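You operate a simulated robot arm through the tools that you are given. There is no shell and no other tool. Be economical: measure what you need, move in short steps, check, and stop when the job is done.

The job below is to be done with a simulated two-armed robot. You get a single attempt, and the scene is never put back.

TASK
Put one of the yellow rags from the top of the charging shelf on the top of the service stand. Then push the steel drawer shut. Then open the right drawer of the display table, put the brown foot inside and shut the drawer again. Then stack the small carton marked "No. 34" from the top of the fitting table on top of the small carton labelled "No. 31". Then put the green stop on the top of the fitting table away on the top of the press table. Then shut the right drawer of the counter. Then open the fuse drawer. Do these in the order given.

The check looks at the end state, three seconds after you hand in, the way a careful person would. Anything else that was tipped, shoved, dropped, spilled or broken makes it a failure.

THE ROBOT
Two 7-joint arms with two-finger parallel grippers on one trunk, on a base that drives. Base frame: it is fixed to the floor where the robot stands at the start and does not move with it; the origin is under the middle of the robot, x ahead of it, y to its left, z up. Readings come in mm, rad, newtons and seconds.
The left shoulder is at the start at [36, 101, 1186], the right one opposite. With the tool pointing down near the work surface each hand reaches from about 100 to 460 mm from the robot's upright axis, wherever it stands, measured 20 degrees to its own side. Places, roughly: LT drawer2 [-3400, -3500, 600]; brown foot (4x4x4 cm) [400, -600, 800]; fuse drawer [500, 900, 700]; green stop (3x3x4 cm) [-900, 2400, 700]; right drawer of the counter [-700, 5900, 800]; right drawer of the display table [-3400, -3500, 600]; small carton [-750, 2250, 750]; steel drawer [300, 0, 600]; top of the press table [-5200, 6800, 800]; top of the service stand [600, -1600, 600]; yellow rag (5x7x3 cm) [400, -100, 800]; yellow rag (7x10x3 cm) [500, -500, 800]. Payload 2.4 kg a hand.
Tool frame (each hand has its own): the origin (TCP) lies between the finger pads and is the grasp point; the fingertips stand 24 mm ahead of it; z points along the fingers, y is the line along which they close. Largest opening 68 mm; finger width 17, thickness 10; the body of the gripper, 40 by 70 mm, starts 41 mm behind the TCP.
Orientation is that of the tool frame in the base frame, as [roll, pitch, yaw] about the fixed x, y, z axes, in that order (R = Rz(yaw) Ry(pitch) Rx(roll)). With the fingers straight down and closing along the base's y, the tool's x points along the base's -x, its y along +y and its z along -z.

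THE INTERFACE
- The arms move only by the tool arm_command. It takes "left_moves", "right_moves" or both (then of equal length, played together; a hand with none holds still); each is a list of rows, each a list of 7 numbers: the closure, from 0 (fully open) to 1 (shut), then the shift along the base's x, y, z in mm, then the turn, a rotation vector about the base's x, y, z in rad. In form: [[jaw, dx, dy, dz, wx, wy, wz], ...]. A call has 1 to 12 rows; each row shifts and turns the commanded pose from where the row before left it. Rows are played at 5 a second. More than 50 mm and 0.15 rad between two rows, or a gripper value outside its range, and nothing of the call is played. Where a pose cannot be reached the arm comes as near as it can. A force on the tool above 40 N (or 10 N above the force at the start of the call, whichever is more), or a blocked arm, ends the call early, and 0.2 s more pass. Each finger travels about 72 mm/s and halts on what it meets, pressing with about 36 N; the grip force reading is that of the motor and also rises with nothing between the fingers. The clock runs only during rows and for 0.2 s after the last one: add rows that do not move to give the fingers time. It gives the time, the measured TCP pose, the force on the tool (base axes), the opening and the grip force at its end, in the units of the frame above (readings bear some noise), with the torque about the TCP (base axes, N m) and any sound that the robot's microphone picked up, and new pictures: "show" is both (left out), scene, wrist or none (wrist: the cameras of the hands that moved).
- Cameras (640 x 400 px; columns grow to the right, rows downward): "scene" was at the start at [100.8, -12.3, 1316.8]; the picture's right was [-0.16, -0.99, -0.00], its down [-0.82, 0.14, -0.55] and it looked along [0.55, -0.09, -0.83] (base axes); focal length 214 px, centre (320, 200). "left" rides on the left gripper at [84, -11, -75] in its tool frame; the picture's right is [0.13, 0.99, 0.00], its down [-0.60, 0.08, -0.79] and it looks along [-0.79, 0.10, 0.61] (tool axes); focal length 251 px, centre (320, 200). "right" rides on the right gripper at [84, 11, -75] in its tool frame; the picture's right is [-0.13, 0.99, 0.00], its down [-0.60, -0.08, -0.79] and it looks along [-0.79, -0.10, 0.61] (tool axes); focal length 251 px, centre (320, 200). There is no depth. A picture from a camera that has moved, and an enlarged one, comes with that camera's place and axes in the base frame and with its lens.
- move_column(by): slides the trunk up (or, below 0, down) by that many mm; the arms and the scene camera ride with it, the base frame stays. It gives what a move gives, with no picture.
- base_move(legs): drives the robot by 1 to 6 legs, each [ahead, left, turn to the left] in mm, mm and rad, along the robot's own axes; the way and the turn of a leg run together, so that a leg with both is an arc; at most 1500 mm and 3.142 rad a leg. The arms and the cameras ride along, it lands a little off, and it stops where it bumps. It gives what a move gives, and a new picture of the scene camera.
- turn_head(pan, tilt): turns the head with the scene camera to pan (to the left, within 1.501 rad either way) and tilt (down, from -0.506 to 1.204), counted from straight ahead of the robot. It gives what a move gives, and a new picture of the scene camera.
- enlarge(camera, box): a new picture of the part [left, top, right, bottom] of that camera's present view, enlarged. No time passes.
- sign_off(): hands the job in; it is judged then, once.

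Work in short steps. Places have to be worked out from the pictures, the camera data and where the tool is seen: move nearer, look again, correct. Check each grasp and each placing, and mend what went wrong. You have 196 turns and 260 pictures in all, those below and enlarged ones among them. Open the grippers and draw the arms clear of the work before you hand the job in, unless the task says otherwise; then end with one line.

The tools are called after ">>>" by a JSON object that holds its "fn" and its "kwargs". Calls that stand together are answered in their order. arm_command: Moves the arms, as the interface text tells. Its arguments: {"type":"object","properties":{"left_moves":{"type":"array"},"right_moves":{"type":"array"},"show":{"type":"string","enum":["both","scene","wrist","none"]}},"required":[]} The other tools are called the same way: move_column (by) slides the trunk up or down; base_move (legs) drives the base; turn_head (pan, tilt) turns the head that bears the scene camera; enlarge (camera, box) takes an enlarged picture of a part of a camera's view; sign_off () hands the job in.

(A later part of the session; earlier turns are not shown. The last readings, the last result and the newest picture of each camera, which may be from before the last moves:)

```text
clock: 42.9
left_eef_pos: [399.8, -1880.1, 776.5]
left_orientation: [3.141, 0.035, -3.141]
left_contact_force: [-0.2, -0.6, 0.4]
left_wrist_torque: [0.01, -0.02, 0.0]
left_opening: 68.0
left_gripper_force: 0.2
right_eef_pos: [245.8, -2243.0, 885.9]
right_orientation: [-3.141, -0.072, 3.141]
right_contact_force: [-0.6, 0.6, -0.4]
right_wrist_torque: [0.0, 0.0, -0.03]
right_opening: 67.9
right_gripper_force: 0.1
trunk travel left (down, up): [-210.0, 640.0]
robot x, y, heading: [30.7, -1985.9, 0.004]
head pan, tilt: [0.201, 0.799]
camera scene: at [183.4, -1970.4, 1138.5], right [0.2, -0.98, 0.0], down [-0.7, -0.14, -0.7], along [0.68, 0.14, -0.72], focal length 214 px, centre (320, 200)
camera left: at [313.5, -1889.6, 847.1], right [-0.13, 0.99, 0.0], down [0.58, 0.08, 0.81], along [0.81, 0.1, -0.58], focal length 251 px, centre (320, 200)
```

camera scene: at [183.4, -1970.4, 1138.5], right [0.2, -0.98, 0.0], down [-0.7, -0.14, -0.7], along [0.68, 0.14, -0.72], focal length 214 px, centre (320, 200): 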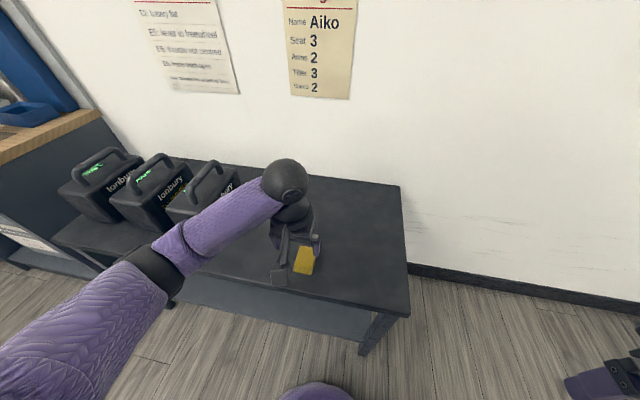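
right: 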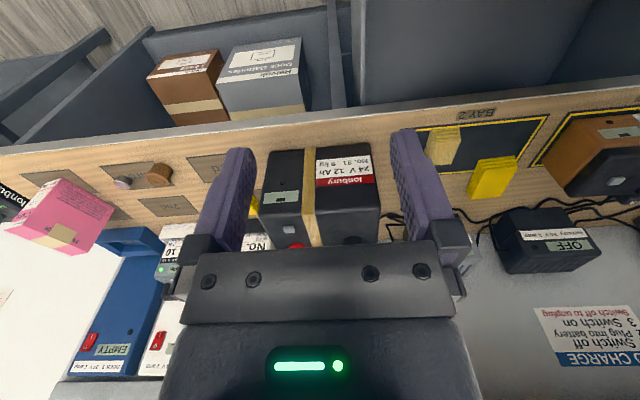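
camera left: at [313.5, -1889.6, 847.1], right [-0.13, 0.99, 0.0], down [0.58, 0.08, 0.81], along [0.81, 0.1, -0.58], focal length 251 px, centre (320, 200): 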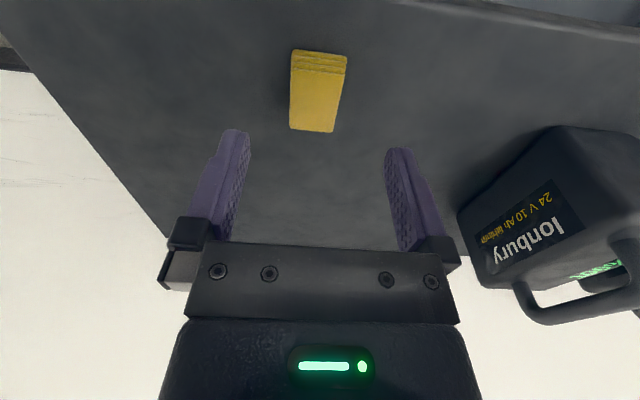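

Rag is on the stand. Tuck the hand, retreat, and drive back in front of the steel drawer.

>>> {"fn": "arm_command", "kwargs": {"left_moves": [[0, -40, 0, 25, 0, 0, 0], [0, -40, 0, 25, 0, 0, 0], [0, -40, 0, 25, 0, 0, 0]], "show": "none"}}

>>> {"fn": "base_move", "kwargs": {"legs": [[-480, 0, 0], [0, 1000, 0], [0, 950, 0]]}}

>>> {"fn": "turn_head", "kwargs": {"pan": 0.0, "tilt": 0.7}}

```text
clock: 43.7
left_eef_pos: [287.7, -1877.9, 850.5]
left_orientation: [3.14, 0.031, 3.141]
left_contact_force: [0.3, -0.3, -0.8]
left_wrist_torque: [-0.02, 0.02, -0.01]
left_opening: 68.1
left_gripper_force: 0.0
left hand out of reach, approached as far as the arm can: row 3
right_eef_pos: [243.6, -2242.4, 885.1]
right_orientation: [-3.141, -0.073, 3.14]
right_contact_force: [-0.5, 0.1, -0.9]
right_wrist_torque: [0.0, 0.0, -0.04]
right_opening: 68.0
right_gripper_force: 0.1
trunk travel left (down, up): [-210.0, 640.0]
robot x, y, heading: [37.3, -1984.4, -0.003]
head pan, tilt: [0.201, 0.799]
```

```text
clock: 55.9
left_eef_pos: [-148.0, 65.0, 850.4]
left_orientation: [3.14, 0.034, 3.116]
left_contact_force: [-0.5, 0.4, 0.7]
left_wrist_torque: [-0.01, 0.01, 0.01]
left_opening: 68.2
left_gripper_force: 0.0
right_eef_pos: [-203.0, -300.8, 885.4]
right_orientation: [-3.141, -0.071, 3.115]
right_contact_force: [-0.1, 0.9, 0.4]
right_wrist_torque: [0.02, -0.01, 0.03]
right_opening: 67.9
right_gripper_force: 0.0
trunk travel left (down, up): [-210.0, 640.0]
robot x, y, heading: [-409.0, -31.7, -0.023]
head pan, tilt: [0.201, 0.799]
camera scene: at [-256.7, -24.8, 1138.5], right [0.17, -0.99, 0.0], down [-0.71, -0.12, -0.7], along [0.69, 0.12, -0.72], focal length 214 px, centre (320, 200)
```

scene: 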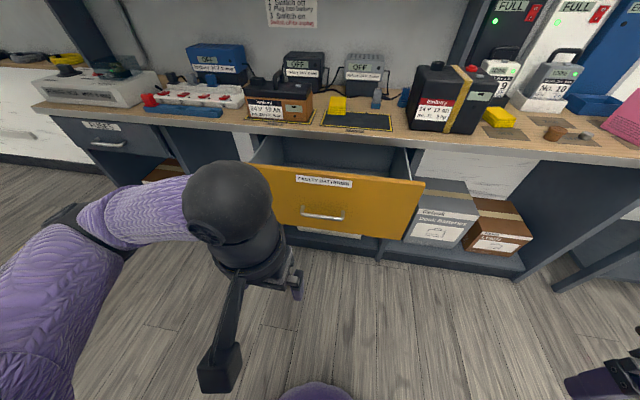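

```text
clock: 56.6
left_eef_pos: [-149.1, 64.0, 850.8]
left_orientation: [3.141, 0.035, 3.116]
left_contact_force: [-0.2, 0.9, 0.1]
left_wrist_torque: [-0.01, -0.03, 0.01]
left_opening: 67.9
left_gripper_force: 0.0
right_eef_pos: [-202.7, -299.5, 885.1]
right_orientation: [-3.141, -0.069, 3.114]
right_contact_force: [0.0, 0.1, -0.4]
right_wrist_torque: [-0.03, -0.01, 0.01]
right_opening: 68.0
right_gripper_force: 0.1
trunk travel left (down, up): [-210.0, 640.0]
robot x, y, heading: [-401.4, -34.7, -0.026]
head pan, tilt: [0.0, 0.7]
camera scene: at [-251.3, -41.0, 1146.7], right [-0.03, -1.0, 0.0], down [-0.64, 0.02, -0.76], along [0.76, -0.02, -0.64], focal length 214 px, centre (320, 200)
```

scene: 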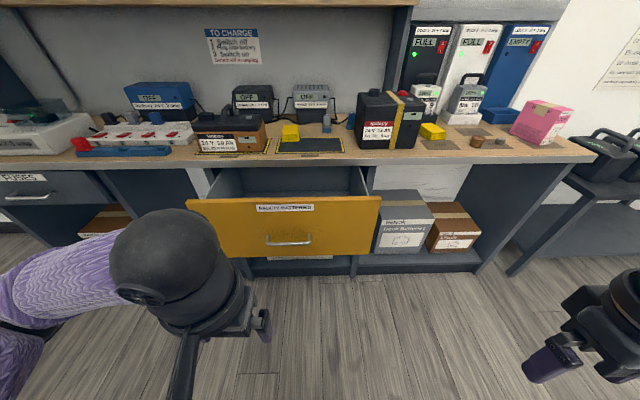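

The orange-fronted drawer (front at x≈205, z 500–764, centre y≈40) is the open one. I'll close the left hand, tilt it so the fingers point forward, and lower it.

>>> {"fn": "arm_command", "kwargs": {"left_moves": [[1, 0, 0, -20, 0, -0.15, 0], [1, 0, 0, -20, 0, -0.15, 0], [1, 0, 0, -25, 0, -0.15, 0], [1, 0, 0, -25, 0, -0.15, 0], [1, 0, 0, -25, 0, -0.15, 0], [1, 0, 0, -25, 0, -0.15, 0], [1, 0, 0, -20, 0, -0.15, 0], [1, 0, 0, 0, 0, 0, 0]], "show": "none"}}

>>> {"fn": "base_move", "kwargs": {"legs": [[180, -30, 0.026]]}}

```text
clock: 58.4
left_eef_pos: [-98.9, 42.2, 682.5]
left_orientation: [3.093, 1.085, 3.084]
left_contact_force: [0.0, 0.4, 0.6]
left_wrist_torque: [0.0, 0.0, 0.01]
left_opening: 0.0
left_gripper_force: 23.7
left hand out of reach, approached as far as the arm can: row 1, 2, 3
right_eef_pos: [-203.9, -300.1, 883.7]
right_orientation: [-3.141, -0.07, 3.113]
right_contact_force: [-0.2, 0.6, 0.1]
right_wrist_torque: [0.02, -0.02, 0.0]
right_opening: 68.0
right_gripper_force: 0.1
trunk travel left (down, up): [-210.0, 640.0]
robot x, y, heading: [-405.3, -34.2, -0.027]
head pan, tilt: [0.0, 0.7]
```

```text
clock: 59.9
left_eef_pos: [77.2, 19.5, 682.0]
left_orientation: [3.093, 1.084, 3.115]
left_contact_force: [0.3, -0.2, 0.4]
left_wrist_torque: [0.0, 0.0, 0.01]
left_opening: 0.2
left_gripper_force: 23.9
right_eef_pos: [-16.3, -326.3, 884.9]
right_orientation: [-3.14, -0.068, -3.14]
right_contact_force: [-0.3, 1.2, -0.6]
right_wrist_torque: [-0.02, 0.0, 0.0]
right_opening: 67.8
right_gripper_force: 0.1
trunk travel left (down, up): [-210.0, 640.0]
robot x, y, heading: [-224.3, -68.1, -0.0]
head pan, tilt: [0.0, 0.7]
camera scene: at [-72.5, -68.8, 1146.8], right [0.0, -1.0, 0.0], down [-0.64, 0.0, -0.76], along [0.76, 0.0, -0.64], focal length 214 px, centre (320, 200)
```

scene: 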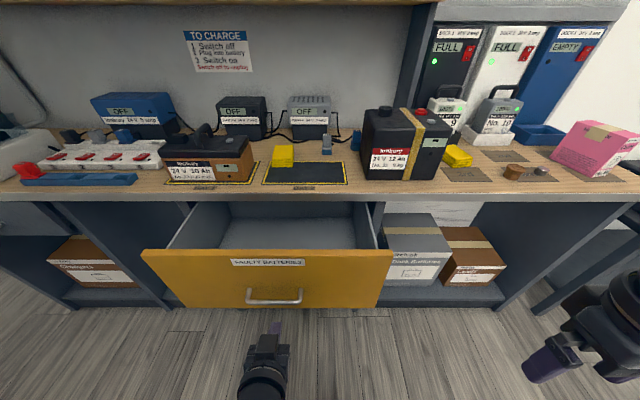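

The fingertips (z≈671, above the handle) line up with the panel centre. Drive 85 mm closer, then push with the arm.

>>> {"fn": "base_move", "kwargs": {"legs": [[85, 0, 0]]}}

>>> {"fn": "arm_command", "kwargs": {"left_moves": [[1, 20, 0, 0, 0, 0, 0], [1, 20, 0, 0, 0, 0, 0], [1, 20, 0, 0, 0, 0, 0], [1, 20, 0, 0, 0, 0, 0], [1, 20, 0, 0, 0, 0, 0], [1, 20, 0, 0, 0, 0, 0], [1, 20, 0, 0, 0, 0, 0], [1, 20, 0, 0, 0, 0, 0], [1, 20, 0, 0, 0, 0, 0]], "show": "scene"}}

```text
clock: 61.0
left_eef_pos: [165.4, 18.6, 682.0]
left_orientation: [3.093, 1.08, 3.114]
left_contact_force: [0.4, 0.5, -0.5]
left_wrist_torque: [-0.01, 0.02, 0.03]
left_opening: 0.2
left_gripper_force: 23.2
right_eef_pos: [70.7, -326.8, 884.4]
right_orientation: [-3.141, -0.071, -3.138]
right_contact_force: [0.0, -0.4, -0.7]
right_wrist_torque: [-0.01, 0.03, -0.01]
right_opening: 68.1
right_gripper_force: 0.1
trunk travel left (down, up): [-210.0, 640.0]
robot x, y, heading: [-139.7, -69.9, -0.003]
head pan, tilt: [0.0, 0.7]
camera scene: at [14.3, -68.9, 1146.8], right [0.0, -1.0, 0.0], down [-0.64, 0.0, -0.76], along [0.76, 0.0, -0.64], focal length 214 px, centre (320, 200)
```

scene: 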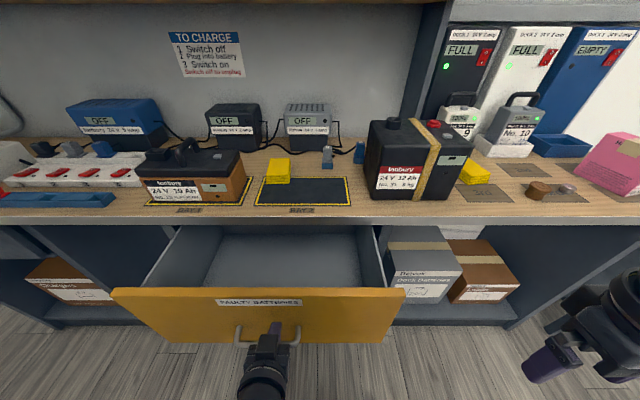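

```text
clock: 63.0
left_eef_pos: [346.8, 16.5, 681.7]
left_orientation: [3.091, 1.083, 3.113]
left_contact_force: [0.2, -0.3, 0.0]
left_wrist_torque: [0.01, -0.01, -0.02]
left_opening: 0.1
left_gripper_force: 23.6
right_eef_pos: [70.0, -326.3, 885.4]
right_orientation: [3.141, -0.07, -3.14]
right_contact_force: [-0.4, -0.1, -0.2]
right_wrist_torque: [-0.03, -0.01, 0.03]
right_opening: 68.0
right_gripper_force: 0.1
trunk travel left (down, up): [-210.0, 640.0]
robot x, y, heading: [-140.4, -65.5, 0.003]
head pan, tilt: [0.0, 0.7]
camera scene: at [14.4, -68.9, 1146.8], right [0.0, -1.0, 0.0], down [-0.64, 0.0, -0.76], along [0.76, 0.0, -0.64], focal length 214 px, centre (320, 200)
```

scene: 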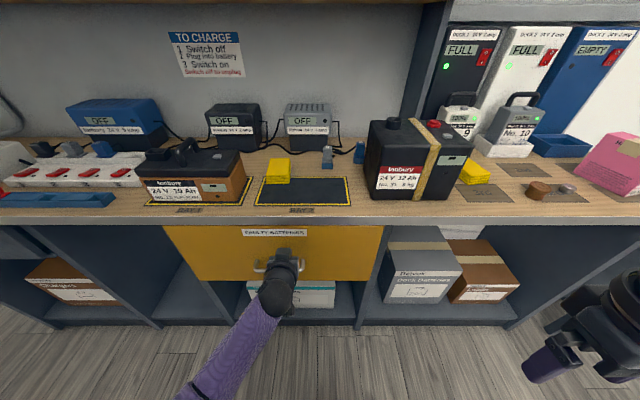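

Drawer moves in easily. Keep pushing gently until it stops.

>>> {"fn": "arm_command", "kwargs": {"left_moves": [[1, 10, 0, 0, 0, 0, 0], [1, 10, 0, 0, 0, 0, 0], [1, 10, 0, 0, 0, 0, 0], [1, 10, 0, 0, 0, 0, 0], [1, 10, 0, 0, 0, 0, 0], [1, 10, 0, 0, 0, 0, 0]], "show": "scene"}}

```text
clock: 63.5
left_eef_pos: [347.3, 18.1, 681.5]
left_orientation: [3.096, 1.076, 3.114]
left_contact_force: [-32.7, -1.4, 13.5]
left_wrist_torque: [-0.11, -0.15, -0.03]
left_opening: 0.1
left_gripper_force: 23.8
right_eef_pos: [67.1, -325.9, 885.9]
right_orientation: [3.14, -0.065, -3.139]
right_contact_force: [-0.3, 0.5, 0.2]
right_wrist_torque: [0.0, -0.04, 0.0]
right_opening: 67.8
right_gripper_force: 0.0
trunk travel left (down, up): [-210.0, 640.0]
robot x, y, heading: [-142.2, -69.3, -0.002]
head pan, tilt: [0.0, 0.7]
stopped in row 2 (left hand): the force on the tool passed its limit at 59 N (the readings are from after the stop); the commanded pose is now the measured one
camera scene: at [9.6, -68.9, 1147.5], right [0.0, -1.0, 0.0], down [-0.64, 0.0, -0.77], along [0.77, 0.0, -0.64], focal length 214 px, centre (320, 200)
```

scene: 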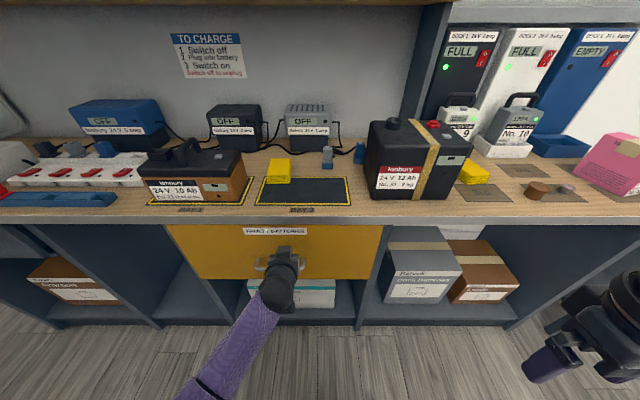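

The drawer is fully in (hard stop, 59 N). Back off, right the left hand, raise the trunk.

>>> {"fn": "base_move", "kwargs": {"legs": [[-250, 0, 0]]}}

>>> {"fn": "arm_command", "kwargs": {"left_moves": [[0, -40, 0, 25, 0, 0.15, 0], [0, -40, 0, 25, 0, 0.15, 0], [0, -40, 0, 25, 0, 0.15, 0], [0, -40, 0, 25, 0, 0.15, 0], [0, -40, 0, 25, 0, 0.15, 0], [0, -20, 0, 25, 0, 0.15, 0], [0, 0, 0, 20, 0, 0.15, 0]], "show": "none"}}

>>> {"fn": "move_column", "kwargs": {"by": 200}}

>>> {"fn": "turn_head", "kwargs": {"pan": -0.2, "tilt": 0.7}}

```text
clock: 65.3
left_eef_pos: [103.3, 17.9, 678.4]
left_orientation: [3.094, 1.073, 3.117]
left_contact_force: [-0.5, 0.1, -0.4]
left_wrist_torque: [0.0, 0.0, 0.02]
left_opening: 0.0
left_gripper_force: 23.1
right_eef_pos: [-179.2, -326.7, 885.8]
right_orientation: [3.142, -0.069, -3.135]
right_contact_force: [-1.1, -0.2, -0.3]
right_wrist_torque: [-0.01, 0.01, 0.01]
right_opening: 68.2
right_gripper_force: 0.1
trunk travel left (down, up): [-210.0, 640.0]
robot x, y, heading: [-388.7, -66.7, 0.004]
head pan, tilt: [0.0, 0.7]
camera scene: at [-235.4, -69.1, 1146.8], right [0.0, -1.0, 0.0], down [-0.64, 0.0, -0.76], along [0.76, 0.0, -0.64], focal length 214 px, centre (320, 200)
```

scene: 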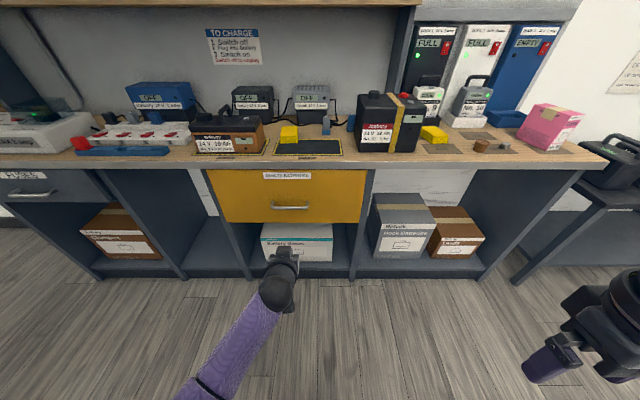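

```text
clock: 66.4
left_eef_pos: [-58.7, 70.8, 775.5]
left_orientation: [2.87, 0.463, 3.049]
left_contact_force: [14.2, 9.2, -3.6]
left_wrist_torque: [-0.08, -0.1, -0.93]
left_opening: 67.9
left_gripper_force: 0.1
left hand out of reach, approached as far as the arm can: row 5
right_eef_pos: [-178.4, -325.8, 883.6]
right_orientation: [3.141, -0.07, -3.138]
right_contact_force: [-0.8, -0.1, -0.1]
right_wrist_torque: [0.0, 0.02, -0.04]
right_opening: 67.9
right_gripper_force: 0.0
trunk travel left (down, up): [-210.0, 640.0]
robot x, y, heading: [-388.2, -66.9, 0.003]
head pan, tilt: [0.0, 0.7]
stopped in row 5 (left hand): the force on the tool passed its limit at 77 N (the readings are from after the stop); the commanded pose is now the measured one
```

```text
clock: 68.6
left_eef_pos: [-57.5, 88.1, 973.6]
left_orientation: [2.798, 0.46, 3.027]
left_contact_force: [-0.6, 0.6, -1.1]
left_wrist_torque: [-0.04, 0.0, -0.02]
left_opening: 68.1
left_gripper_force: 0.1
right_eef_pos: [-178.0, -326.4, 1085.3]
right_orientation: [-3.141, -0.072, -3.137]
right_contact_force: [0.9, 1.3, -0.1]
right_wrist_torque: [0.02, 0.03, 0.01]
right_opening: 68.0
right_gripper_force: 0.0
trunk travel left (down, up): [-410.0, 440.0]
robot x, y, heading: [-386.6, -67.6, -0.001]
head pan, tilt: [0.0, 0.7]
```

```text
clock: 69.3
left_eef_pos: [-57.5, 88.6, 976.3]
left_orientation: [2.798, 0.46, 3.027]
left_contact_force: [-0.6, 0.3, 0.3]
left_wrist_torque: [0.0, -0.02, 0.0]
left_opening: 67.9
left_gripper_force: 0.1
right_eef_pos: [-178.7, -326.2, 1086.7]
right_orientation: [-3.141, -0.07, -3.138]
right_contact_force: [0.3, -0.1, 1.0]
right_wrist_torque: [0.03, -0.01, 0.01]
right_opening: 67.7
right_gripper_force: 0.0
trunk travel left (down, up): [-410.0, 440.0]
robot x, y, heading: [-390.3, -67.8, 0.003]
head pan, tilt: [-0.201, 0.7]
camera scene: at [-276.6, -86.4, 1349.2], right [-0.2, -0.98, 0.0], down [-0.63, 0.13, -0.76], along [0.75, -0.15, -0.64], focal length 214 px, centre (320, 200)
```

scene: 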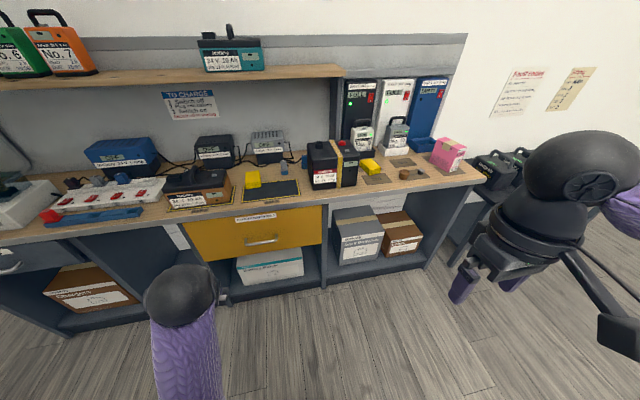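

Drawer is flush. Now straighten the left hand (it brushed the robot's own body) and raise it.

>>> {"fn": "arm_command", "kwargs": {"left_moves": [[0, 0, 0, 30, -0.0756, 0.12, 0], [0, 0, 0, 30, -0.0756, 0.12, 0], [0, -20, 0, 30, -0.0756, 0.12, 0], [0, -20, 0, 30, -0.0756, 0.12, 0], [0, 0, 0, 0, 0, 0, 0]], "show": "none"}}

>>> {"fn": "base_move", "kwargs": {"legs": [[0, -413, 0], [400, 0, 0]]}}

>>> {"fn": "enlarge", "kwargs": {"camera": "right", "box": [0, 0, 640, 400]}}

```text
clock: 70.5
left_eef_pos: [3.2, 101.9, 953.1]
left_orientation: [-3.076, -0.007, 3.127]
left_contact_force: [-0.4, 0.0, 0.4]
left_wrist_torque: [0.0, -0.06, -0.05]
left_opening: 68.1
left_gripper_force: 0.1
left hand out of reach, approached as far as the arm can: row 1, 2, 3, 4
right_eef_pos: [-179.0, -325.7, 1084.8]
right_orientation: [3.14, -0.07, -3.138]
right_contact_force: [1.1, -0.4, -0.9]
right_wrist_torque: [0.02, 0.0, -0.01]
right_opening: 68.1
right_gripper_force: 0.2
trunk travel left (down, up): [-410.0, 440.0]
robot x, y, heading: [-390.9, -68.7, 0.002]
head pan, tilt: [-0.201, 0.7]
```

```text
clock: 75.2
left_eef_pos: [403.1, -317.6, 952.1]
left_orientation: [-3.078, -0.007, 3.121]
left_contact_force: [0.4, 0.0, 0.0]
left_wrist_torque: [0.03, 0.01, 0.02]
left_opening: 68.1
left_gripper_force: 0.1
right_eef_pos: [218.9, -744.2, 1084.8]
right_orientation: [-3.141, -0.071, 3.14]
right_contact_force: [0.3, 0.4, 0.2]
right_wrist_torque: [-0.03, -0.02, 0.0]
right_opening: 67.8
right_gripper_force: 0.1
trunk travel left (down, up): [-410.0, 440.0]
robot x, y, heading: [11.4, -483.5, -0.004]
head pan, tilt: [-0.201, 0.7]
camera scene: at [123.1, -503.5, 1349.1], right [-0.2, -0.98, 0.0], down [-0.63, 0.13, -0.76], along [0.75, -0.16, -0.64], focal length 214 px, centre (320, 200)
```

scene: 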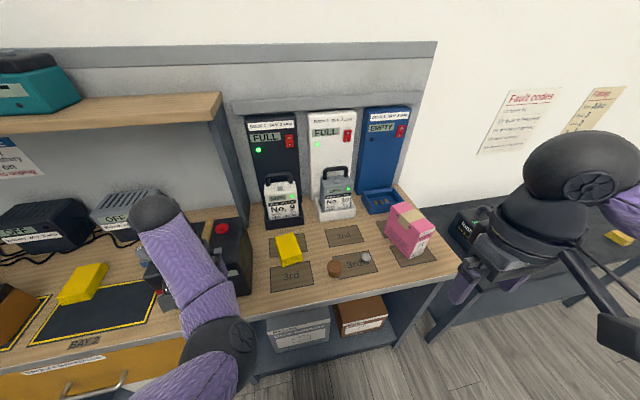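

```text
1.00 times, centred on (320, 200) of right (not enlarged: the box is as wide or as high as the picture)
camera zoom: at [139.9, -732.6, 1167.2], right [0.13, 0.99, -0.01], down [0.66, -0.08, 0.75], along [0.74, -0.11, -0.66], focal length 251 px, centre (320, 200)
```

zoom: 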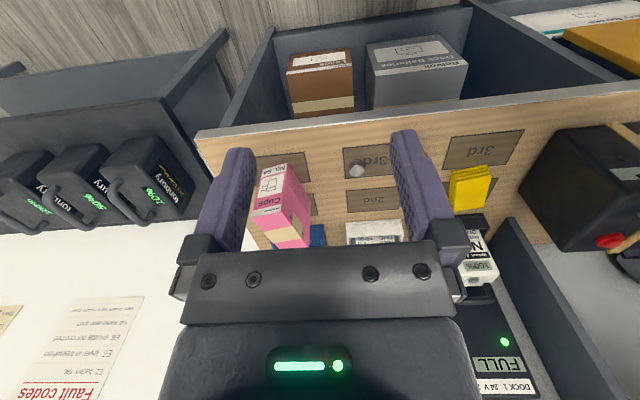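

The left hand is low near the battery; raise and retract it carefully first.

>>> {"fn": "arm_command", "kwargs": {"left_moves": [[0, 0, 0, 30, -0.03, 0, 0], [0, 0, 0, 30, -0.03, 0, 0], [0, -30, 0, 30, 0, 0, 0], [0, -40, 0, 30, 0, 0, 0], [0, -40, 0, 20, 0, 0, 0]], "show": "both"}}

```text
clock: 75.6
left_eef_pos: [410.0, -309.8, 969.0]
left_orientation: [-3.045, -0.028, 3.13]
left_contact_force: [-4.3, 1.8, 1.1]
left_wrist_torque: [0.15, 0.06, 0.18]
left_opening: 68.2
left_gripper_force: 0.0
left hand out of reach, approached as far as the arm can: row 1, 2
right_eef_pos: [217.3, -744.3, 1085.2]
right_orientation: [-3.141, -0.071, 3.139]
right_contact_force: [0.1, -0.6, 0.3]
right_wrist_torque: [0.0, -0.06, 0.0]
right_opening: 67.7
right_gripper_force: 0.2
trunk travel left (down, up): [-410.0, 440.0]
robot x, y, heading: [7.3, -484.6, -0.002]
head pan, tilt: [-0.201, 0.7]
stopped in row 2 (left hand): the force on the tool passed its limit at 61 N (the readings are from after the stop); the commanded pose is now the measured one
camera scene: at [121.6, -503.6, 1349.4], right [-0.2, -0.98, 0.0], down [-0.63, 0.13, -0.77], along [0.75, -0.16, -0.64], focal length 214 px, centre (320, 200)
camera left: at [328.8, -313.1, 1045.5], right [-0.12, 0.99, -0.09], down [0.63, 0.15, 0.76], along [0.77, 0.03, -0.64], focal length 251 px, centre (320, 200)
```

scene: 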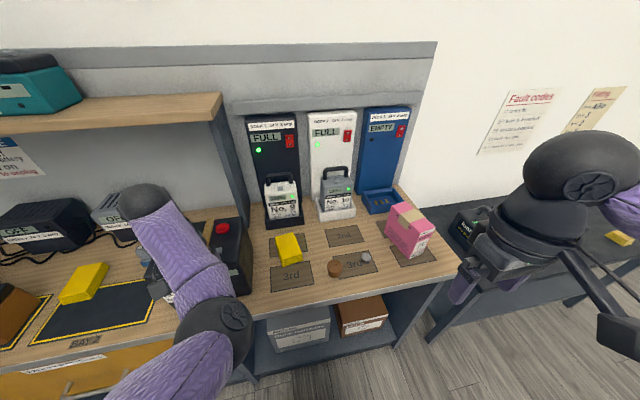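
left: 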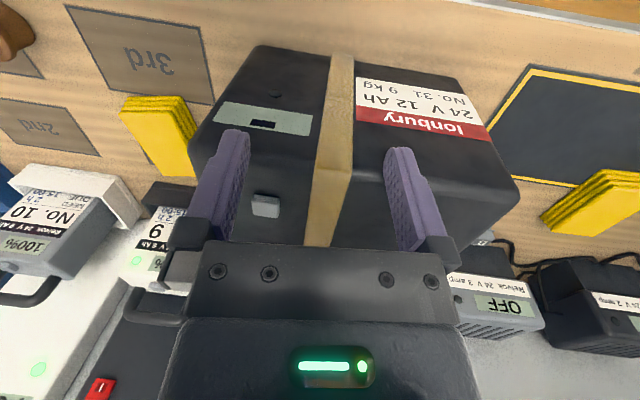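

The rise was blocked, probably by the arm's own posture. Back the base off the shelf first, then rework the left arm in free space.

>>> {"fn": "base_move", "kwargs": {"legs": [[-400, 0, 0]]}}

>>> {"fn": "arm_command", "kwargs": {"left_moves": [[0, 0, 30, 0, -0.03, 0, 0], [0, 0, 30, 0, -0.03, 0, 0], [0, 0, 30, 0, -0.03, 0.0, 0], [0, 0, 30, 0, 0, 0, 0], [0, 0, 0, 0, 0, 0, 0]], "show": "scene"}}

```text
clock: 78.1
left_eef_pos: [2.7, -310.9, 967.9]
left_orientation: [-3.047, -0.029, 3.124]
left_contact_force: [0.3, -0.8, 0.1]
left_wrist_torque: [-0.02, 0.03, 0.0]
left_opening: 68.0
left_gripper_force: 0.1
right_eef_pos: [-192.9, -743.7, 1084.3]
right_orientation: [3.141, -0.07, 3.136]
right_contact_force: [-0.5, 0.9, -0.2]
right_wrist_torque: [0.03, -0.02, -0.01]
right_opening: 67.8
right_gripper_force: 0.1
trunk travel left (down, up): [-410.0, 440.0]
robot x, y, heading: [-400.0, -482.0, -0.006]
head pan, tilt: [-0.201, 0.7]
camera scene: at [-288.2, -501.4, 1349.2], right [-0.21, -0.98, 0.0], down [-0.63, 0.13, -0.76], along [0.75, -0.16, -0.64], focal length 214 px, centre (320, 200)
```

scene: 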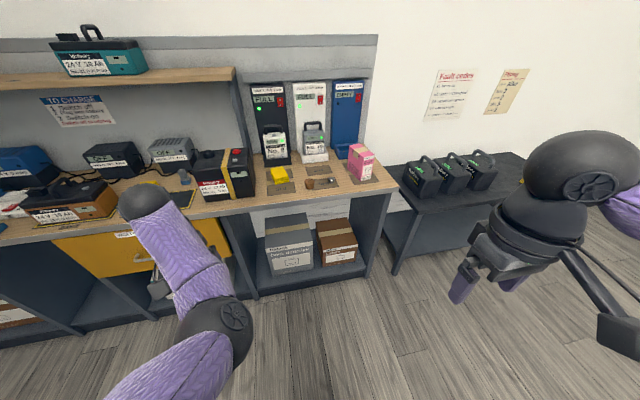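

```text
clock: 79.3
left_eef_pos: [0.5, -192.6, 968.6]
left_orientation: [-2.956, -0.026, 3.12]
left_contact_force: [0.1, -0.2, 0.7]
left_wrist_torque: [0.01, 0.0, 0.03]
left_opening: 67.9
left_gripper_force: 0.0
right_eef_pos: [-192.3, -742.9, 1085.8]
right_orientation: [-3.141, -0.069, 3.135]
right_contact_force: [0.6, -0.7, 0.7]
right_wrist_torque: [0.05, 0.03, -0.05]
right_opening: 68.1
right_gripper_force: 0.0
trunk travel left (down, up): [-410.0, 440.0]
robot x, y, heading: [-402.0, -485.4, -0.008]
head pan, tilt: [-0.201, 0.7]
camera scene: at [-287.8, -501.3, 1349.2], right [-0.21, -0.98, 0.0], down [-0.63, 0.13, -0.76], along [0.75, -0.16, -0.64], focal length 214 px, centre (320, 200)
```

scene: 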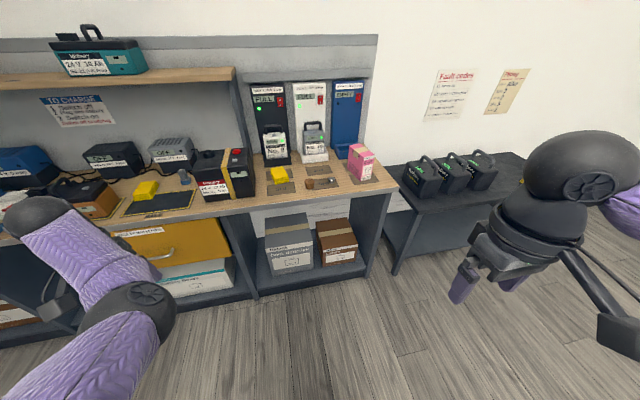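

Correct the roll sign and raise the left hand.

>>> {"fn": "arm_command", "kwargs": {"left_moves": [[0, 0, 0, 20, 0.09, 0, 0], [0, 0, 0, 30, 0.09, 0, 0], [0, -30, 0, 30, 0, -0.03, 0], [0, -40, 0, 20, 0, 0, 0], [0, -40, 0, 20, 0, 0, 0], [0, -40, 0, 0, 0, 0, 0], [0, 0, 0, 0, 0, 0, 0]], "show": "scene"}}

```text
clock: 80.9
left_eef_pos: [-149.7, -191.2, 1084.6]
left_orientation: [-3.136, -0.001, 3.125]
left_contact_force: [0.5, -0.9, -0.9]
left_wrist_torque: [-0.01, -0.02, 0.01]
left_opening: 67.9
left_gripper_force: 0.1
right_eef_pos: [-194.3, -743.2, 1085.5]
right_orientation: [3.141, -0.07, 3.134]
right_contact_force: [0.2, 0.6, 0.0]
right_wrist_torque: [0.0, -0.02, 0.01]
right_opening: 68.0
right_gripper_force: 0.1
trunk travel left (down, up): [-410.0, 440.0]
robot x, y, heading: [-400.8, -481.1, -0.012]
head pan, tilt: [-0.201, 0.7]
camera scene: at [-287.8, -501.3, 1349.2], right [-0.21, -0.98, 0.0], down [-0.63, 0.13, -0.76], along [0.75, -0.16, -0.64], focal length 214 px, centre (320, 200)
```

scene: 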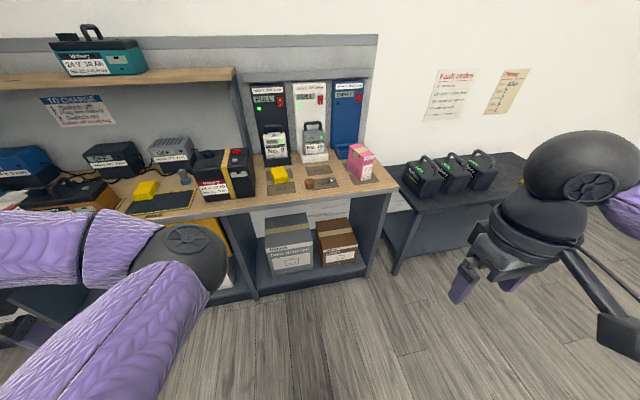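

Good posture. Drive in again and bring the right hand over the foot area.

>>> {"fn": "base_move", "kwargs": {"legs": [[440, 0, 0.01]]}}

>>> {"fn": "arm_command", "kwargs": {"right_moves": [[0.2, 30, 30, -30, 0, 0.035, 0], [0.2, 30, 30, -30, 0, 0.035, 0], [0.2, 30, 30, -30, 0, 0, 0], [0.2, 30, 30, -30, 0, 0, 0], [0.2, 0, 0, -30, 0, 0, 0], [0.2, 0, 0, 0, 0, 0, 0]], "show": "both"}}

```text
clock: 83.7
left_eef_pos: [300.4, -192.6, 1086.2]
left_orientation: [-3.134, 0.001, 3.131]
left_contact_force: [0.1, 0.1, 0.0]
left_wrist_torque: [-0.02, 0.0, 0.0]
left_opening: 68.0
left_gripper_force: 0.1
right_eef_pos: [260.1, -744.0, 1084.8]
right_orientation: [-3.14, -0.073, 3.14]
right_contact_force: [-0.1, -0.3, 0.3]
right_wrist_torque: [0.02, 0.0, 0.01]
right_opening: 67.9
right_gripper_force: 0.1
trunk travel left (down, up): [-410.0, 440.0]
robot x, y, heading: [48.3, -484.8, 0.001]
head pan, tilt: [-0.201, 0.7]
camera scene: at [164.0, -503.0, 1349.1], right [-0.2, -0.98, 0.0], down [-0.63, 0.13, -0.76], along [0.75, -0.15, -0.64], focal length 214 px, centre (320, 200)
```

scene: 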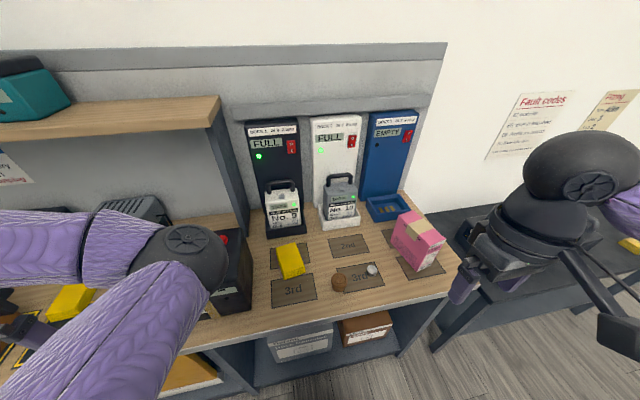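

```text
refused: row 1 steps farther than a row can; nothing moved
```

Foot again estimated at [436, -612]. Repeat with smaller rows.

>>> {"fn": "arm_command", "kwargs": {"right_moves": [[0.2, 25, 25, -20, 0, 0.035, 0], [0.2, 25, 25, -20, 0, 0.035, 0], [0.2, 25, 25, -20, 0, 0, 0], [0.2, 25, 25, -20, 0, 0, 0], [0.2, 20, 25, -20, 0, 0, 0], [0.2, 0, 0, -35, 0, 0, 0], [0.2, 0, 0, 0, 0, 0, 0]], "show": "both"}}

```text
clock: 85.2
left_eef_pos: [300.1, -192.4, 1084.3]
left_orientation: [-3.134, 0.0, 3.13]
left_contact_force: [-0.2, 0.7, -0.2]
left_wrist_torque: [0.03, 0.01, -0.01]
left_opening: 68.0
left_gripper_force: 0.0
right_eef_pos: [376.0, -622.0, 955.8]
right_orientation: [3.139, -0.139, 3.14]
right_contact_force: [0.4, 0.0, -0.2]
right_wrist_torque: [-0.02, -0.03, 0.01]
right_opening: 54.3
right_gripper_force: 0.0
right hand out of reach, approached as far as the arm can: row 6
trunk travel left (down, up): [-410.0, 440.0]
robot x, y, heading: [50.7, -482.3, 0.003]
head pan, tilt: [-0.201, 0.7]
camera scene: at [163.8, -503.0, 1349.2], right [-0.2, -0.98, 0.0], down [-0.63, 0.13, -0.76], along [0.75, -0.15, -0.64], focal length 214 px, centre (320, 200)
camera right: at [302.5, -610.1, 1043.0], right [0.13, 0.99, -0.02], down [0.71, -0.08, 0.7], along [0.69, -0.1, -0.71], focal length 251 px, centre (320, 200)
```

scene: 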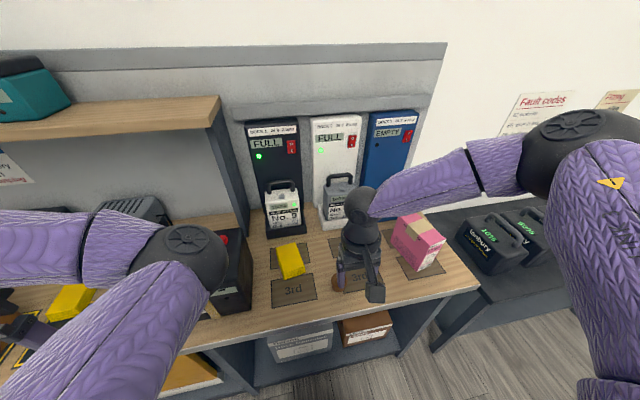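
right: 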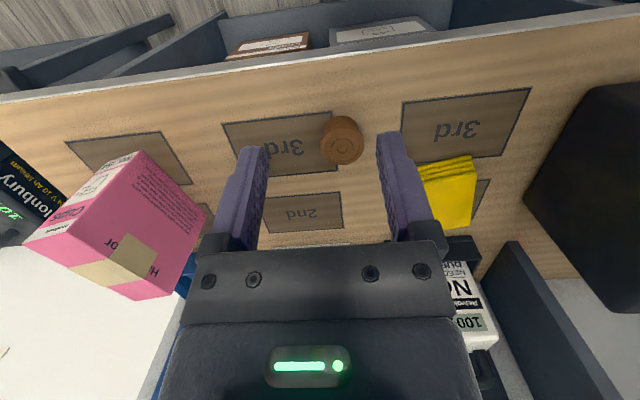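

Pitch correction went the wrong way; fix it (-0.14) and move above the foot at ≈[432, -609].

>>> {"fn": "arm_command", "kwargs": {"right_moves": [[0.2, 28, 6, -15, 0, -0.07, 0], [0.2, 28, 7, -15, 0, -0.07, 0], [0.2, 0, 0, -20, 0, 0, 0], [0.2, 0, 0, -15, 0, 0, 0], [0.2, 0, 0, 0, 0, 0, 0]], "show": "both"}}

```text
clock: 86.5
left_eef_pos: [300.1, -193.7, 1085.7]
left_orientation: [-3.135, -0.001, 3.13]
left_contact_force: [0.0, -0.4, -0.6]
left_wrist_torque: [-0.02, -0.01, -0.02]
left_opening: 68.1
left_gripper_force: 0.1
right_eef_pos: [398.2, -645.7, 930.5]
right_orientation: [-3.141, -0.002, 3.139]
right_contact_force: [-1.2, 0.2, 0.5]
right_wrist_torque: [-0.01, -0.01, 0.0]
right_opening: 54.5
right_gripper_force: 0.0
right hand out of reach, approached as far as the arm can: row 1, 2, 3, 4
trunk travel left (down, up): [-410.0, 440.0]
robot x, y, heading: [46.2, -483.2, -0.001]
head pan, tilt: [-0.201, 0.7]
camera scene: at [163.7, -503.0, 1349.2], right [-0.2, -0.98, 0.0], down [-0.63, 0.13, -0.76], along [0.75, -0.15, -0.64], focal length 214 px, centre (320, 200)
camera right: at [313.4, -635.4, 1006.6], right [0.13, 0.99, 0.0], down [0.6, -0.08, 0.79], along [0.79, -0.1, -0.61], focal length 251 px, centre (320, 200)
```

scene: 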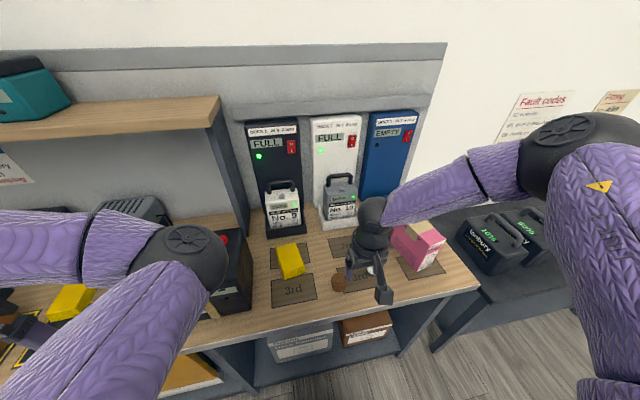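
right: 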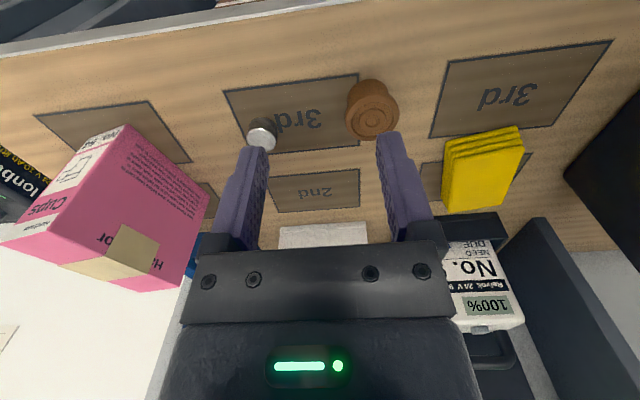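

The arm lags its command; give it stationary rows to see whether it converges.

>>> {"fn": "arm_command", "kwargs": {"right_moves": [[0.2, 0, 0, 0, 0, 0, 0], [0.2, 0, 0, 0, 0, 0, 0], [0.2, 0, 0, 0, 0, 0, 0], [0.2, 0, 0, 0, 0, 0, 0]], "show": "none"}}

```text
clock: 87.5
left_eef_pos: [299.6, -192.7, 1084.9]
left_orientation: [-3.134, 0.0, 3.132]
left_contact_force: [-0.3, 1.1, -0.1]
left_wrist_torque: [0.0, 0.01, -0.01]
left_opening: 68.0
left_gripper_force: 0.1
right_eef_pos: [397.2, -646.4, 929.7]
right_orientation: [3.14, 0.001, 3.14]
right_contact_force: [-0.1, 0.1, -0.5]
right_wrist_torque: [0.01, 0.05, -0.03]
right_opening: 54.4
right_gripper_force: 0.0
trunk travel left (down, up): [-410.0, 440.0]
robot x, y, heading: [51.7, -486.1, -0.003]
head pan, tilt: [-0.201, 0.7]
```

Commanded pose is now the achieved one. Try small moves toward the foot with slight descent.

>>> {"fn": "arm_command", "kwargs": {"right_moves": [[0.2, 0, 18, 0, 0, 0, 0], [0.2, 0, 18, 0, 0, 0, 0], [0.2, 0, 0, -20, 0, 0, 0], [0.2, 0, 0, -20, 0, 0, 0], [0.2, 15, 0, 0, 0, 0, 0], [0.2, 15, 0, 0, 0, 0, 0]], "show": "none"}}

```text
clock: 88.8
left_eef_pos: [300.1, -191.9, 1085.2]
left_orientation: [-3.135, 0.001, 3.131]
left_contact_force: [1.5, 0.2, 0.4]
left_wrist_torque: [-0.03, 0.0, 0.01]
left_opening: 68.0
left_gripper_force: 0.1
right_eef_pos: [400.3, -648.2, 931.0]
right_orientation: [3.142, 0.0, 3.14]
right_contact_force: [-0.3, -0.2, -0.1]
right_wrist_torque: [-0.04, 0.0, -0.01]
right_opening: 54.3
right_gripper_force: 0.0
right hand out of reach, approached as far as the arm can: row 1, 2, 3, 4, 5, 6
trunk travel left (down, up): [-410.0, 440.0]
robot x, y, heading: [51.8, -484.7, -0.0]
head pan, tilt: [-0.201, 0.7]
```

The arm posture is stuck, likely a wrist joint limit; rotate the hand's yaw (the foot is round, so it doesn't matter) and try again.

>>> {"fn": "arm_command", "kwargs": {"right_moves": [[0.2, -15, 0, 20, 0, 0, 0.15], [0.2, -15, 0, 20, 0, 0, 0.15], [0.2, 0, 0, 0, 0, 0, 0.15], [0.2, 0, 18, 0, 0, 0, 0], [0.2, 0, 18, 0, 0, 0, 0], [0.2, 20, 0, -10, 0, 0, 0], [0.2, 20, 0, -30, 0, 0, 0]], "show": "scene"}}

```text
clock: 90.5
left_eef_pos: [299.9, -192.2, 1084.4]
left_orientation: [-3.136, 0.0, 3.132]
left_contact_force: [-0.2, 0.8, 0.2]
left_wrist_torque: [0.0, 0.0, 0.01]
left_opening: 68.0
left_gripper_force: 0.0
right_eef_pos: [396.6, -626.3, 947.7]
right_orientation: [3.141, -0.001, -2.694]
right_contact_force: [0.3, -0.5, -0.2]
right_wrist_torque: [0.02, 0.01, 0.01]
right_opening: 54.1
right_gripper_force: 0.1
right hand out of reach, approached as far as the arm can: row 7
trunk travel left (down, up): [-410.0, 440.0]
robot x, y, heading: [50.3, -485.6, -0.002]
head pan, tilt: [-0.201, 0.7]
camera scene: at [163.7, -503.1, 1349.2], right [-0.2, -0.98, 0.0], down [-0.63, 0.13, -0.76], along [0.75, -0.15, -0.64], focal length 214 px, centre (320, 200)
```

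scene: 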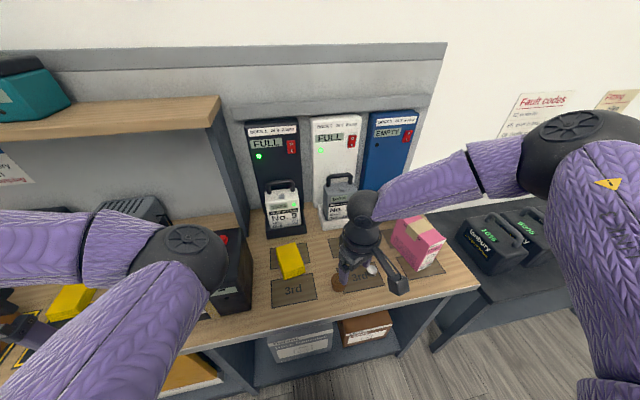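

I'll align horizontally at this height, then use the trunk for descending.

>>> {"fn": "arm_command", "kwargs": {"right_moves": [[0.2, 10, 8, 10, 0, 0, 0], [0.2, 10, 9, 10, 0, 0, 0], [0.2, 15, 0, 0, 0, 0, 0], [0.2, 0, 0, 0, 0, 0, 0]], "show": "wrist"}}

```text
clock: 91.5
left_eef_pos: [299.8, -190.9, 1085.3]
left_orientation: [-3.134, -0.001, 3.133]
left_contact_force: [0.4, 1.0, 0.9]
left_wrist_torque: [-0.01, 0.0, -0.01]
left_opening: 68.0
left_gripper_force: 0.0
right_eef_pos: [423.3, -622.2, 977.3]
right_orientation: [-3.14, 0.002, -2.693]
right_contact_force: [-0.1, 0.4, 0.0]
right_wrist_torque: [-0.02, -0.03, 0.0]
right_opening: 54.5
right_gripper_force: 0.0
right hand out of reach, approached as far as the arm can: row 1, 2, 3
trunk travel left (down, up): [-410.0, 440.0]
robot x, y, heading: [50.8, -484.9, -0.001]
head pan, tilt: [-0.201, 0.7]
camera right: at [342.2, -649.0, 1054.2], right [-0.31, 0.95, 0.0], down [0.58, 0.19, 0.79], along [0.75, 0.25, -0.61], focal length 251 px, centre (320, 200)
```

right: 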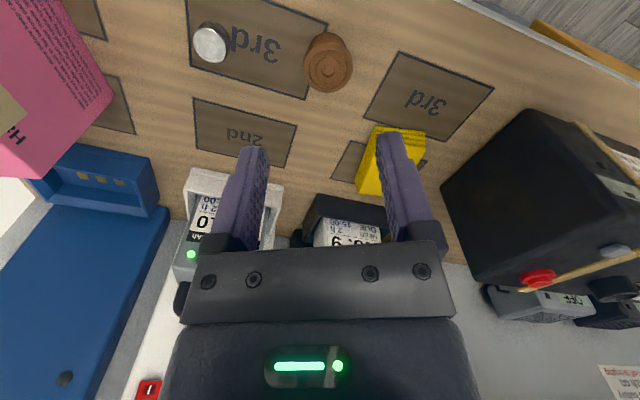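

Foot seen at ≈[433, -611]. Lower the trunk by 80, then correct the remaining offset.

>>> {"fn": "move_column", "kwargs": {"by": -80}}

>>> {"fn": "arm_command", "kwargs": {"right_moves": [[0.2, 5, 6, 5, 0, 0, 0], [0.2, 5, 5, 0, 0, 0, 0], [0.2, 0, 0, 0, 0, 0, 0]], "show": "both"}}

```text
clock: 92.6
left_eef_pos: [300.5, -192.1, 1005.4]
left_orientation: [-3.134, -0.002, 3.131]
left_contact_force: [-0.1, 0.3, -0.7]
left_wrist_torque: [0.0, -0.01, -0.02]
left_opening: 68.2
left_gripper_force: 0.0
right_eef_pos: [423.4, -622.5, 896.9]
right_orientation: [3.14, 0.0, -2.693]
right_contact_force: [-0.2, 0.2, 0.3]
right_wrist_torque: [0.0, 0.01, 0.0]
right_opening: 54.3
right_gripper_force: 0.1
trunk travel left (down, up): [-330.0, 520.0]
robot x, y, heading: [45.9, -487.7, -0.001]
head pan, tilt: [-0.201, 0.7]
```

```text
clock: 93.4
left_eef_pos: [300.9, -193.0, 1005.1]
left_orientation: [-3.134, -0.001, 3.131]
left_contact_force: [-0.2, 0.3, -0.1]
left_wrist_torque: [-0.02, 0.01, -0.04]
left_opening: 68.2
left_gripper_force: 0.0
right_eef_pos: [433.4, -613.6, 902.5]
right_orientation: [-3.141, -0.001, -2.694]
right_contact_force: [0.3, 0.6, 0.0]
right_wrist_torque: [0.0, 0.0, 0.02]
right_opening: 54.5
right_gripper_force: 0.1
trunk travel left (down, up): [-330.0, 520.0]
robot x, y, heading: [51.0, -481.1, -0.002]
head pan, tilt: [-0.201, 0.7]
camera scene: at [176.5, -503.0, 1268.5], right [-0.2, -0.98, 0.0], down [-0.63, 0.13, -0.76], along [0.75, -0.15, -0.64], focal length 214 px, centre (320, 200)
camera right: at [352.0, -638.1, 979.6], right [-0.31, 0.95, 0.0], down [0.58, 0.19, 0.79], along [0.75, 0.25, -0.61], focal length 251 px, centre (320, 200)
```

scene: 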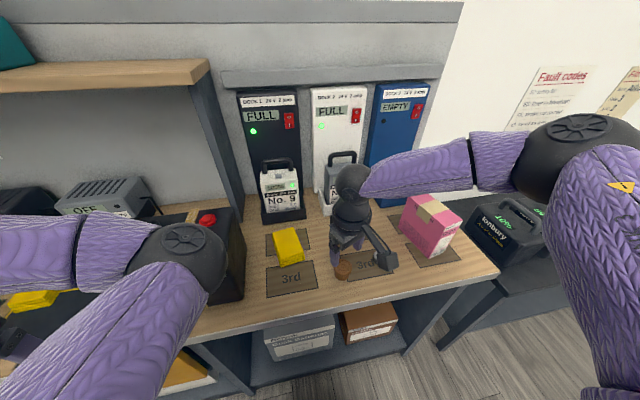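
right: 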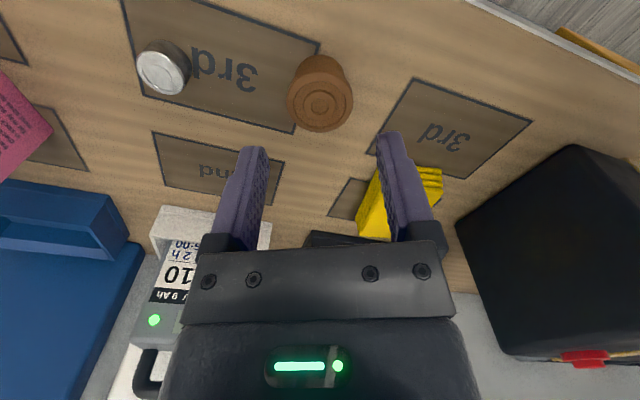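

Aligned over the foot. Lower by the trunk 68 mm so the tips stop ≈8 mm above the table, then close.

>>> {"fn": "move_column", "kwargs": {"by": -66}}

>>> {"fn": "arm_command", "kwargs": {"right_moves": [[0.2, 0, 0, 0, 0, 0, 0], [1, 0, 0, 0, 0, 0, 0], [1, 0, 0, 0, 0, 0, 0], [1, 0, 0, 0, 0, 0, 0]], "show": "wrist"}}

```text
clock: 94.5
left_eef_pos: [300.1, -191.2, 940.2]
left_orientation: [-3.136, 0.002, 3.132]
left_contact_force: [0.0, 0.8, 0.6]
left_wrist_torque: [0.0, 0.03, 0.01]
left_opening: 68.0
left_gripper_force: 0.1
right_eef_pos: [432.6, -611.5, 837.9]
right_orientation: [-3.142, 0.0, -2.693]
right_contact_force: [0.4, -0.2, 0.3]
right_wrist_torque: [-0.01, 0.0, 0.0]
right_opening: 54.4
right_gripper_force: 0.0
trunk travel left (down, up): [-264.0, 586.0]
robot x, y, heading: [49.4, -486.1, -0.002]
head pan, tilt: [-0.201, 0.7]
```

```text
clock: 95.5
left_eef_pos: [301.0, -191.7, 938.7]
left_orientation: [-3.134, 0.0, 3.131]
left_contact_force: [0.1, 0.1, 0.3]
left_wrist_torque: [0.02, 0.02, -0.02]
left_opening: 68.0
left_gripper_force: 0.0
right_eef_pos: [432.9, -611.8, 835.9]
right_orientation: [-3.14, -0.001, -2.693]
right_contact_force: [0.7, 0.9, 2.0]
right_wrist_torque: [0.04, -0.05, 0.02]
right_opening: 35.0
right_gripper_force: 36.1
trunk travel left (down, up): [-264.0, 586.0]
robot x, y, heading: [49.4, -485.6, -0.004]
head pan, tilt: [-0.201, 0.7]
camera right: at [351.7, -637.7, 913.2], right [-0.31, 0.95, 0.0], down [0.58, 0.19, 0.79], along [0.75, 0.25, -0.61], focal length 251 px, centre (320, 200)
```

right: 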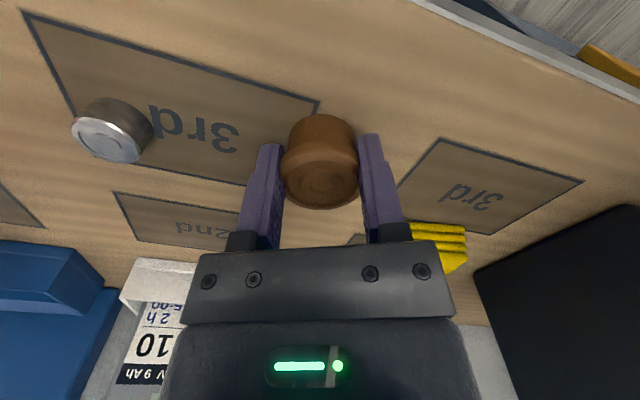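

Foot is gripped (35 mm). Raise the trunk, back away, and look toward the display table (behind right).

>>> {"fn": "move_column", "kwargs": {"by": 150}}

>>> {"fn": "base_move", "kwargs": {"legs": [[-500, 0, 0], [0, 0, -2.3]]}}

>>> {"fn": "turn_head", "kwargs": {"pan": 0.0, "tilt": 0.3}}

```text
clock: 97.2
left_eef_pos: [300.1, -192.2, 1088.5]
left_orientation: [-3.136, -0.001, 3.131]
left_contact_force: [0.4, 0.3, 0.0]
left_wrist_torque: [0.03, -0.01, 0.01]
left_opening: 68.0
left_gripper_force: 0.0
right_eef_pos: [430.6, -612.5, 1000.2]
right_orientation: [-3.129, 0.032, -2.693]
right_contact_force: [-0.6, -0.1, -1.4]
right_wrist_torque: [0.01, 0.0, -0.01]
right_opening: 34.8
right_gripper_force: 35.7
trunk travel left (down, up): [-414.0, 436.0]
robot x, y, heading: [52.0, -483.6, -0.003]
head pan, tilt: [-0.201, 0.7]
```

```text
clock: 105.6
left_eef_pos: [-396.3, -861.4, 1089.0]
left_orientation: [-3.135, 0.001, 0.831]
left_contact_force: [-0.7, 0.8, 0.4]
left_wrist_torque: [-0.02, 0.02, -0.02]
left_opening: 67.9
left_gripper_force: 0.1
right_eef_pos: [-795.6, -679.0, 999.7]
right_orientation: [-3.129, 0.031, 1.288]
right_contact_force: [-0.5, 0.5, -0.2]
right_wrist_torque: [-0.01, 0.02, 0.01]
right_opening: 35.0
right_gripper_force: 35.7
trunk travel left (down, up): [-414.0, 436.0]
robot x, y, heading: [-449.0, -485.3, -2.302]
head pan, tilt: [-0.201, 0.7]
camera scene: at [-536.4, -554.5, 1353.2], right [-0.59, 0.8, 0.0], down [0.52, 0.38, -0.76], along [-0.61, -0.45, -0.64], focal length 214 px, centre (320, 200)
```

scene: 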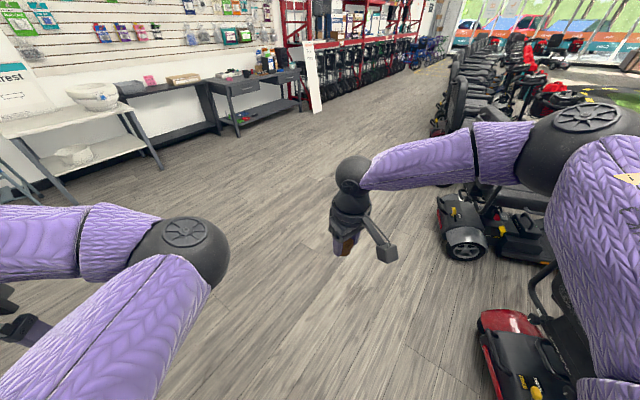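

```text
clock: 106.5
left_eef_pos: [-396.4, -862.2, 1088.3]
left_orientation: [-3.135, 0.0, 0.83]
left_contact_force: [0.2, 0.9, -0.8]
left_wrist_torque: [0.02, 0.0, -0.06]
left_opening: 68.3
left_gripper_force: 0.0
right_eef_pos: [-796.6, -678.3, 1000.1]
right_orientation: [-3.129, 0.031, 1.288]
right_contact_force: [0.4, 0.5, 0.0]
right_wrist_torque: [-0.03, 0.01, 0.02]
right_opening: 34.7
right_gripper_force: 36.1
trunk travel left (down, up): [-414.0, 436.0]
robot x, y, heading: [-446.2, -480.4, -2.308]
head pan, tilt: [0.0, 0.3]
camera scene: at [-530.6, -573.4, 1389.2], right [-0.74, 0.67, 0.0], down [0.2, 0.22, -0.95], along [-0.64, -0.71, -0.3], focal length 214 px, centre (320, 200)
```

scene: 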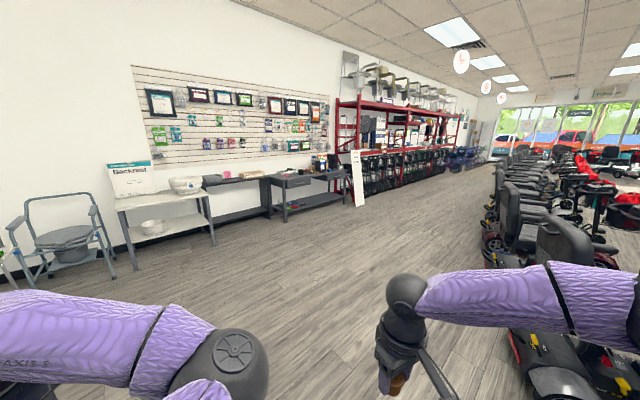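

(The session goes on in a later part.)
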